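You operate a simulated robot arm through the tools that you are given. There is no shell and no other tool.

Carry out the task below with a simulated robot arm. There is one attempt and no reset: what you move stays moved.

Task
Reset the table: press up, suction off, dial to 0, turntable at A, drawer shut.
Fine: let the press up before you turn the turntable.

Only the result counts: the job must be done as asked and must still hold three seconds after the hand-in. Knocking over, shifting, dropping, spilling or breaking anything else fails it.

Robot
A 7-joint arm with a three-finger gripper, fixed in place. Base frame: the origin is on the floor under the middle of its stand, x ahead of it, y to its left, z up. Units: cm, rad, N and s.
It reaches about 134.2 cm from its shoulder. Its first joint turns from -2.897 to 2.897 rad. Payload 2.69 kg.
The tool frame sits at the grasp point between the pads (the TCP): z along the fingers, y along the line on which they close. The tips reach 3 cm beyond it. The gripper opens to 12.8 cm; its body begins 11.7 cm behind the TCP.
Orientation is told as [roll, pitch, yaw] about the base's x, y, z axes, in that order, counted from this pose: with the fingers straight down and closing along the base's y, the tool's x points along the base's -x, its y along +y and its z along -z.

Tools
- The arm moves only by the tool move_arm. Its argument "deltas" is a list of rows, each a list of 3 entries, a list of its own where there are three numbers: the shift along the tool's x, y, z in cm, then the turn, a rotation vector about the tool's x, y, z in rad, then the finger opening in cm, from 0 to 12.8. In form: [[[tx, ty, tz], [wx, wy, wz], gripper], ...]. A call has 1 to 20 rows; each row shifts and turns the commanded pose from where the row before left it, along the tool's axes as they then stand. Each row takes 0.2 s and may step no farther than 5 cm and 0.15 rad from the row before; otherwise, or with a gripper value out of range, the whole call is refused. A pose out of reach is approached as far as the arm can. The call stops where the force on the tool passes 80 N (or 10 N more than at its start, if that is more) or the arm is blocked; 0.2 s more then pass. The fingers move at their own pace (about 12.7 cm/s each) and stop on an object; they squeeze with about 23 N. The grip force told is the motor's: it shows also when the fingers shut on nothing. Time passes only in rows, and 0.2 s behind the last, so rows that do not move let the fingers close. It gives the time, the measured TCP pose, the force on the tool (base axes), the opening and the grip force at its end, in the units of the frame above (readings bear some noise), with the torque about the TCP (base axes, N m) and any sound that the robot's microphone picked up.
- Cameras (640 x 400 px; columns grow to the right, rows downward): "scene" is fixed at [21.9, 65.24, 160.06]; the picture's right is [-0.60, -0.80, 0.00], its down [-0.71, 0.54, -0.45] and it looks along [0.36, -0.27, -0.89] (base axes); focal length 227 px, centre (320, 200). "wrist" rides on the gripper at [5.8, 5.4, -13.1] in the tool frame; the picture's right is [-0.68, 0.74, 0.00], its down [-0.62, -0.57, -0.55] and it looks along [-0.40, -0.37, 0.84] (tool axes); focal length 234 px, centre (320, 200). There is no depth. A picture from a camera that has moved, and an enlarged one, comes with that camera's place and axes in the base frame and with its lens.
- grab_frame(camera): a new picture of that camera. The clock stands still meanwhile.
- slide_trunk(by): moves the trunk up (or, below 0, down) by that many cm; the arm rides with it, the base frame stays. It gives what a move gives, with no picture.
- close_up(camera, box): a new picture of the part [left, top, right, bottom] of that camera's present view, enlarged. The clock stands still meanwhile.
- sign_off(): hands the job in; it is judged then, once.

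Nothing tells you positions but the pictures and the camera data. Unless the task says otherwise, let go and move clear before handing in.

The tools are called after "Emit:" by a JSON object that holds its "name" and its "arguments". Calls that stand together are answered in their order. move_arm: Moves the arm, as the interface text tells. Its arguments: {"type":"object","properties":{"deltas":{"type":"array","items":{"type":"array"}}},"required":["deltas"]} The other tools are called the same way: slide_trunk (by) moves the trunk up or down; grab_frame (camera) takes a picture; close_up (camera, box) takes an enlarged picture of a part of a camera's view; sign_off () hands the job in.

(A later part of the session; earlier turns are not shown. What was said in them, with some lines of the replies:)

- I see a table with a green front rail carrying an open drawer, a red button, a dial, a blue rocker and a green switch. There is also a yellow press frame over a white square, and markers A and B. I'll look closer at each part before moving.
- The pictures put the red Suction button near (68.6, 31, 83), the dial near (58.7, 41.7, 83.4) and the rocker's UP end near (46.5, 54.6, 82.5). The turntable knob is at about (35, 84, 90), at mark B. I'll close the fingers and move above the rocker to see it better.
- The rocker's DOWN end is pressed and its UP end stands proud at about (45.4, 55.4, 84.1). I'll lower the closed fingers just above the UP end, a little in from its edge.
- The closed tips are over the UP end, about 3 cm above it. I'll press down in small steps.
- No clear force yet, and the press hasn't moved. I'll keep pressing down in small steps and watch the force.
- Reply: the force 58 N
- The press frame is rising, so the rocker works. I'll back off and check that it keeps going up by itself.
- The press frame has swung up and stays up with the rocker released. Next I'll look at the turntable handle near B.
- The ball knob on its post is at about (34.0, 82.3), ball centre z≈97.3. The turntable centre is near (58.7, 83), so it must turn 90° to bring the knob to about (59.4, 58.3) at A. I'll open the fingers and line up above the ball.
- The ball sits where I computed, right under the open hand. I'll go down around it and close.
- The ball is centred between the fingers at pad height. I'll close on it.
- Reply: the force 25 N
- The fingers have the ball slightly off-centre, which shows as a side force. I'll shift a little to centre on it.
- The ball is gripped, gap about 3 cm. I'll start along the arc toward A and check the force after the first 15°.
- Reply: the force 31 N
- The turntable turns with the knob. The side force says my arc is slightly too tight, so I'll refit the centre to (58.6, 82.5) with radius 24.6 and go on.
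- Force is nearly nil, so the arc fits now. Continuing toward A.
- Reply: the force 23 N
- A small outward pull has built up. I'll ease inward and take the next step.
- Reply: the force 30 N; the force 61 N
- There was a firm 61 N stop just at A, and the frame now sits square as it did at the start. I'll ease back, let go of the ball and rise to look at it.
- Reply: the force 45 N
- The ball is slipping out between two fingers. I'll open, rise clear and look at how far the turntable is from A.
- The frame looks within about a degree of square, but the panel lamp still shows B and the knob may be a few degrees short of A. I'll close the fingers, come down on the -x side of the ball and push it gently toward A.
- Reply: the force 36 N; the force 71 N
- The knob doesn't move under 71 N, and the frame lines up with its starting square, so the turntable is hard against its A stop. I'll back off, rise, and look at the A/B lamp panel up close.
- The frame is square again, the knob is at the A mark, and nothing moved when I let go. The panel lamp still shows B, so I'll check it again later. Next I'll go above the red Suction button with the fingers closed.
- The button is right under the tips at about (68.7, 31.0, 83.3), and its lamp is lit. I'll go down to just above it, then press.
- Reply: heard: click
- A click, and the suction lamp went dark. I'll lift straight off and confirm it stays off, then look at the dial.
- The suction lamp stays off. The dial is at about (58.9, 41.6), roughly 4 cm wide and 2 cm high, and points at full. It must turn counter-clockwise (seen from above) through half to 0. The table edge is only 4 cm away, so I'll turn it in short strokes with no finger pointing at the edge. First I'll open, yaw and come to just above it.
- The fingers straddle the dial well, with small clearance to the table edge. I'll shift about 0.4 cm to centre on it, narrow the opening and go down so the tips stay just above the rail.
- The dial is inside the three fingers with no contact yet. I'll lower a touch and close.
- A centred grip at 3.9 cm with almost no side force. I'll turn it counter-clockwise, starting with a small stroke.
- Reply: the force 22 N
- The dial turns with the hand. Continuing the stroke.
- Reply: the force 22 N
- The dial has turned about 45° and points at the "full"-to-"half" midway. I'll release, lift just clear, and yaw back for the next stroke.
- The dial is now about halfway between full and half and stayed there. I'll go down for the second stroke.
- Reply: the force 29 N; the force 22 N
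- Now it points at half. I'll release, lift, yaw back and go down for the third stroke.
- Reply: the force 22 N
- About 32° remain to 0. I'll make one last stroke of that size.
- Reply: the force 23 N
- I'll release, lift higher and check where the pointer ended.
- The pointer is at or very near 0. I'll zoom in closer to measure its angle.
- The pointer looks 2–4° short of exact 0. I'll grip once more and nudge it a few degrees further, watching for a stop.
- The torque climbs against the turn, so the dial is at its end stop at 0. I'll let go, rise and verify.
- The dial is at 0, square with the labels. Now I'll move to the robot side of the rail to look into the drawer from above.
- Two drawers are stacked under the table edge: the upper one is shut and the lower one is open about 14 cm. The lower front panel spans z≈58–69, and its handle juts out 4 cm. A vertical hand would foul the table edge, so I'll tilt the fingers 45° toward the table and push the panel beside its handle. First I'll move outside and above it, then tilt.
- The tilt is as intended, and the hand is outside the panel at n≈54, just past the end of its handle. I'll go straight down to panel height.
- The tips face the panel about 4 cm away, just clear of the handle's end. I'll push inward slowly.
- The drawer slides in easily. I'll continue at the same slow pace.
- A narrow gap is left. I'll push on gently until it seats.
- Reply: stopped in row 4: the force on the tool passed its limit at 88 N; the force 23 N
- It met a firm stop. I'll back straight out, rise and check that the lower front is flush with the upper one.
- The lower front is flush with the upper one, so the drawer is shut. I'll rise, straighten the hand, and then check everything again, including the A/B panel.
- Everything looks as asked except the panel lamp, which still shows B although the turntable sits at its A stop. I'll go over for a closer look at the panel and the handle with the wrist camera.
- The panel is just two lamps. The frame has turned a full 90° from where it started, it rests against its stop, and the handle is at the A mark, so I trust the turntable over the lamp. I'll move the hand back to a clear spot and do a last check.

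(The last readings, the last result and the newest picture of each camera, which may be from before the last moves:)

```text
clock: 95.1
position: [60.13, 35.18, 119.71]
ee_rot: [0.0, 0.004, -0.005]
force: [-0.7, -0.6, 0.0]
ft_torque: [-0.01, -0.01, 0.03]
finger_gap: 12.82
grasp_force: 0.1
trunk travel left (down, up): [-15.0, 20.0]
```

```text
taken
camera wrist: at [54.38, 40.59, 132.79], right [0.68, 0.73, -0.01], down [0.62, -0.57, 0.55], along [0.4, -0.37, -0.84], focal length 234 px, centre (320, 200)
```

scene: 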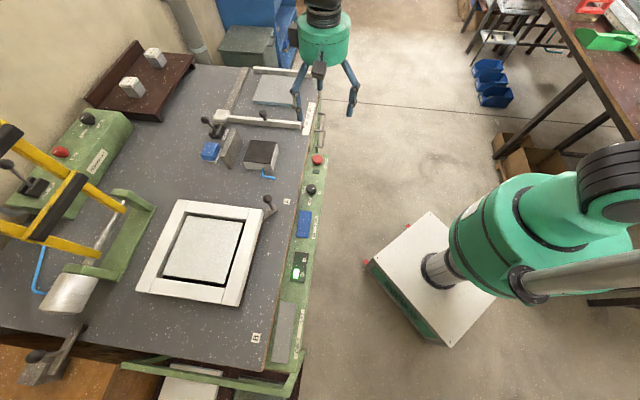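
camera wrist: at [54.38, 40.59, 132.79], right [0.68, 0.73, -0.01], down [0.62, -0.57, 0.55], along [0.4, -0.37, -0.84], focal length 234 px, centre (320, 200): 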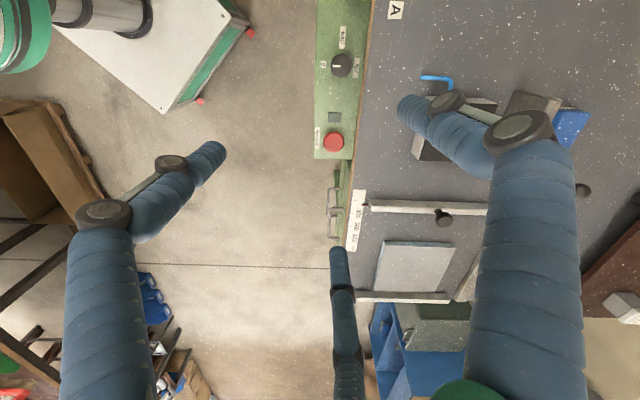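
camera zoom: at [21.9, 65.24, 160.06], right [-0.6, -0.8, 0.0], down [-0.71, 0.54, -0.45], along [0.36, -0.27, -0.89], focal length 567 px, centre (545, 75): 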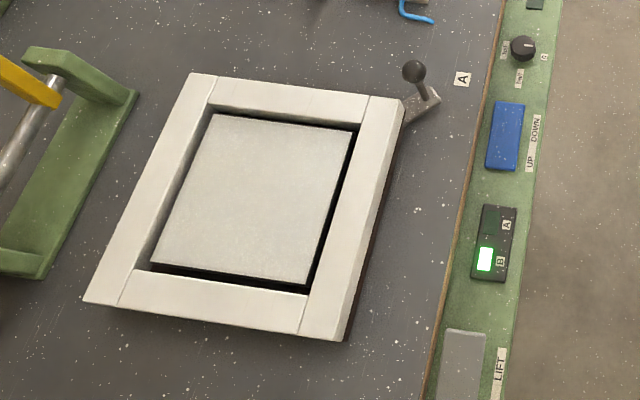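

The final check shows everything as asked:
- **Press:** up, and the rocker is set to UP.
- **Suction:** lamp dark.
- **Dial:** at its 0 stop.
- **Turntable:** handle at A against its stop, though the panel lamp still shows B.
- **Drawer:** flush and shut.

The hand is open and clear of the table, so I'm handing in.

Emit:
{"name": "sign_off", "arguments": {}}

```text
The job is handed in.
```

I reset the table and handed the job in. One thing doesn't match: the A/B lamp panel still shows B, although the turntable is physically at A.

| Item | Final state |
|---|---|
| Press | Up. I raised it with the blue rocker before turning the turntable, and it stayed up. |
| Suction | Off. The button clicked and its lamp went dark. |
| Dial | At 0, turned from full through half to its end stop. |
| Turntable | At A. It turned about 90° from B and sits against a firm stop, with the handle at the A mark. |
| Drawer | Shut. I pushed the lower drawer in until it stopped, and its front is flush with the upper one. |

**Lamp:** B stayed lit the whole time, even while I held the handle against the A stop with about 71 N. I trusted the turntable's own position over the lamp, so if the result is judged by the lamp, this item could fail.

The pictures show nothing else on the table out of place. I left the hand open and clear above the table.
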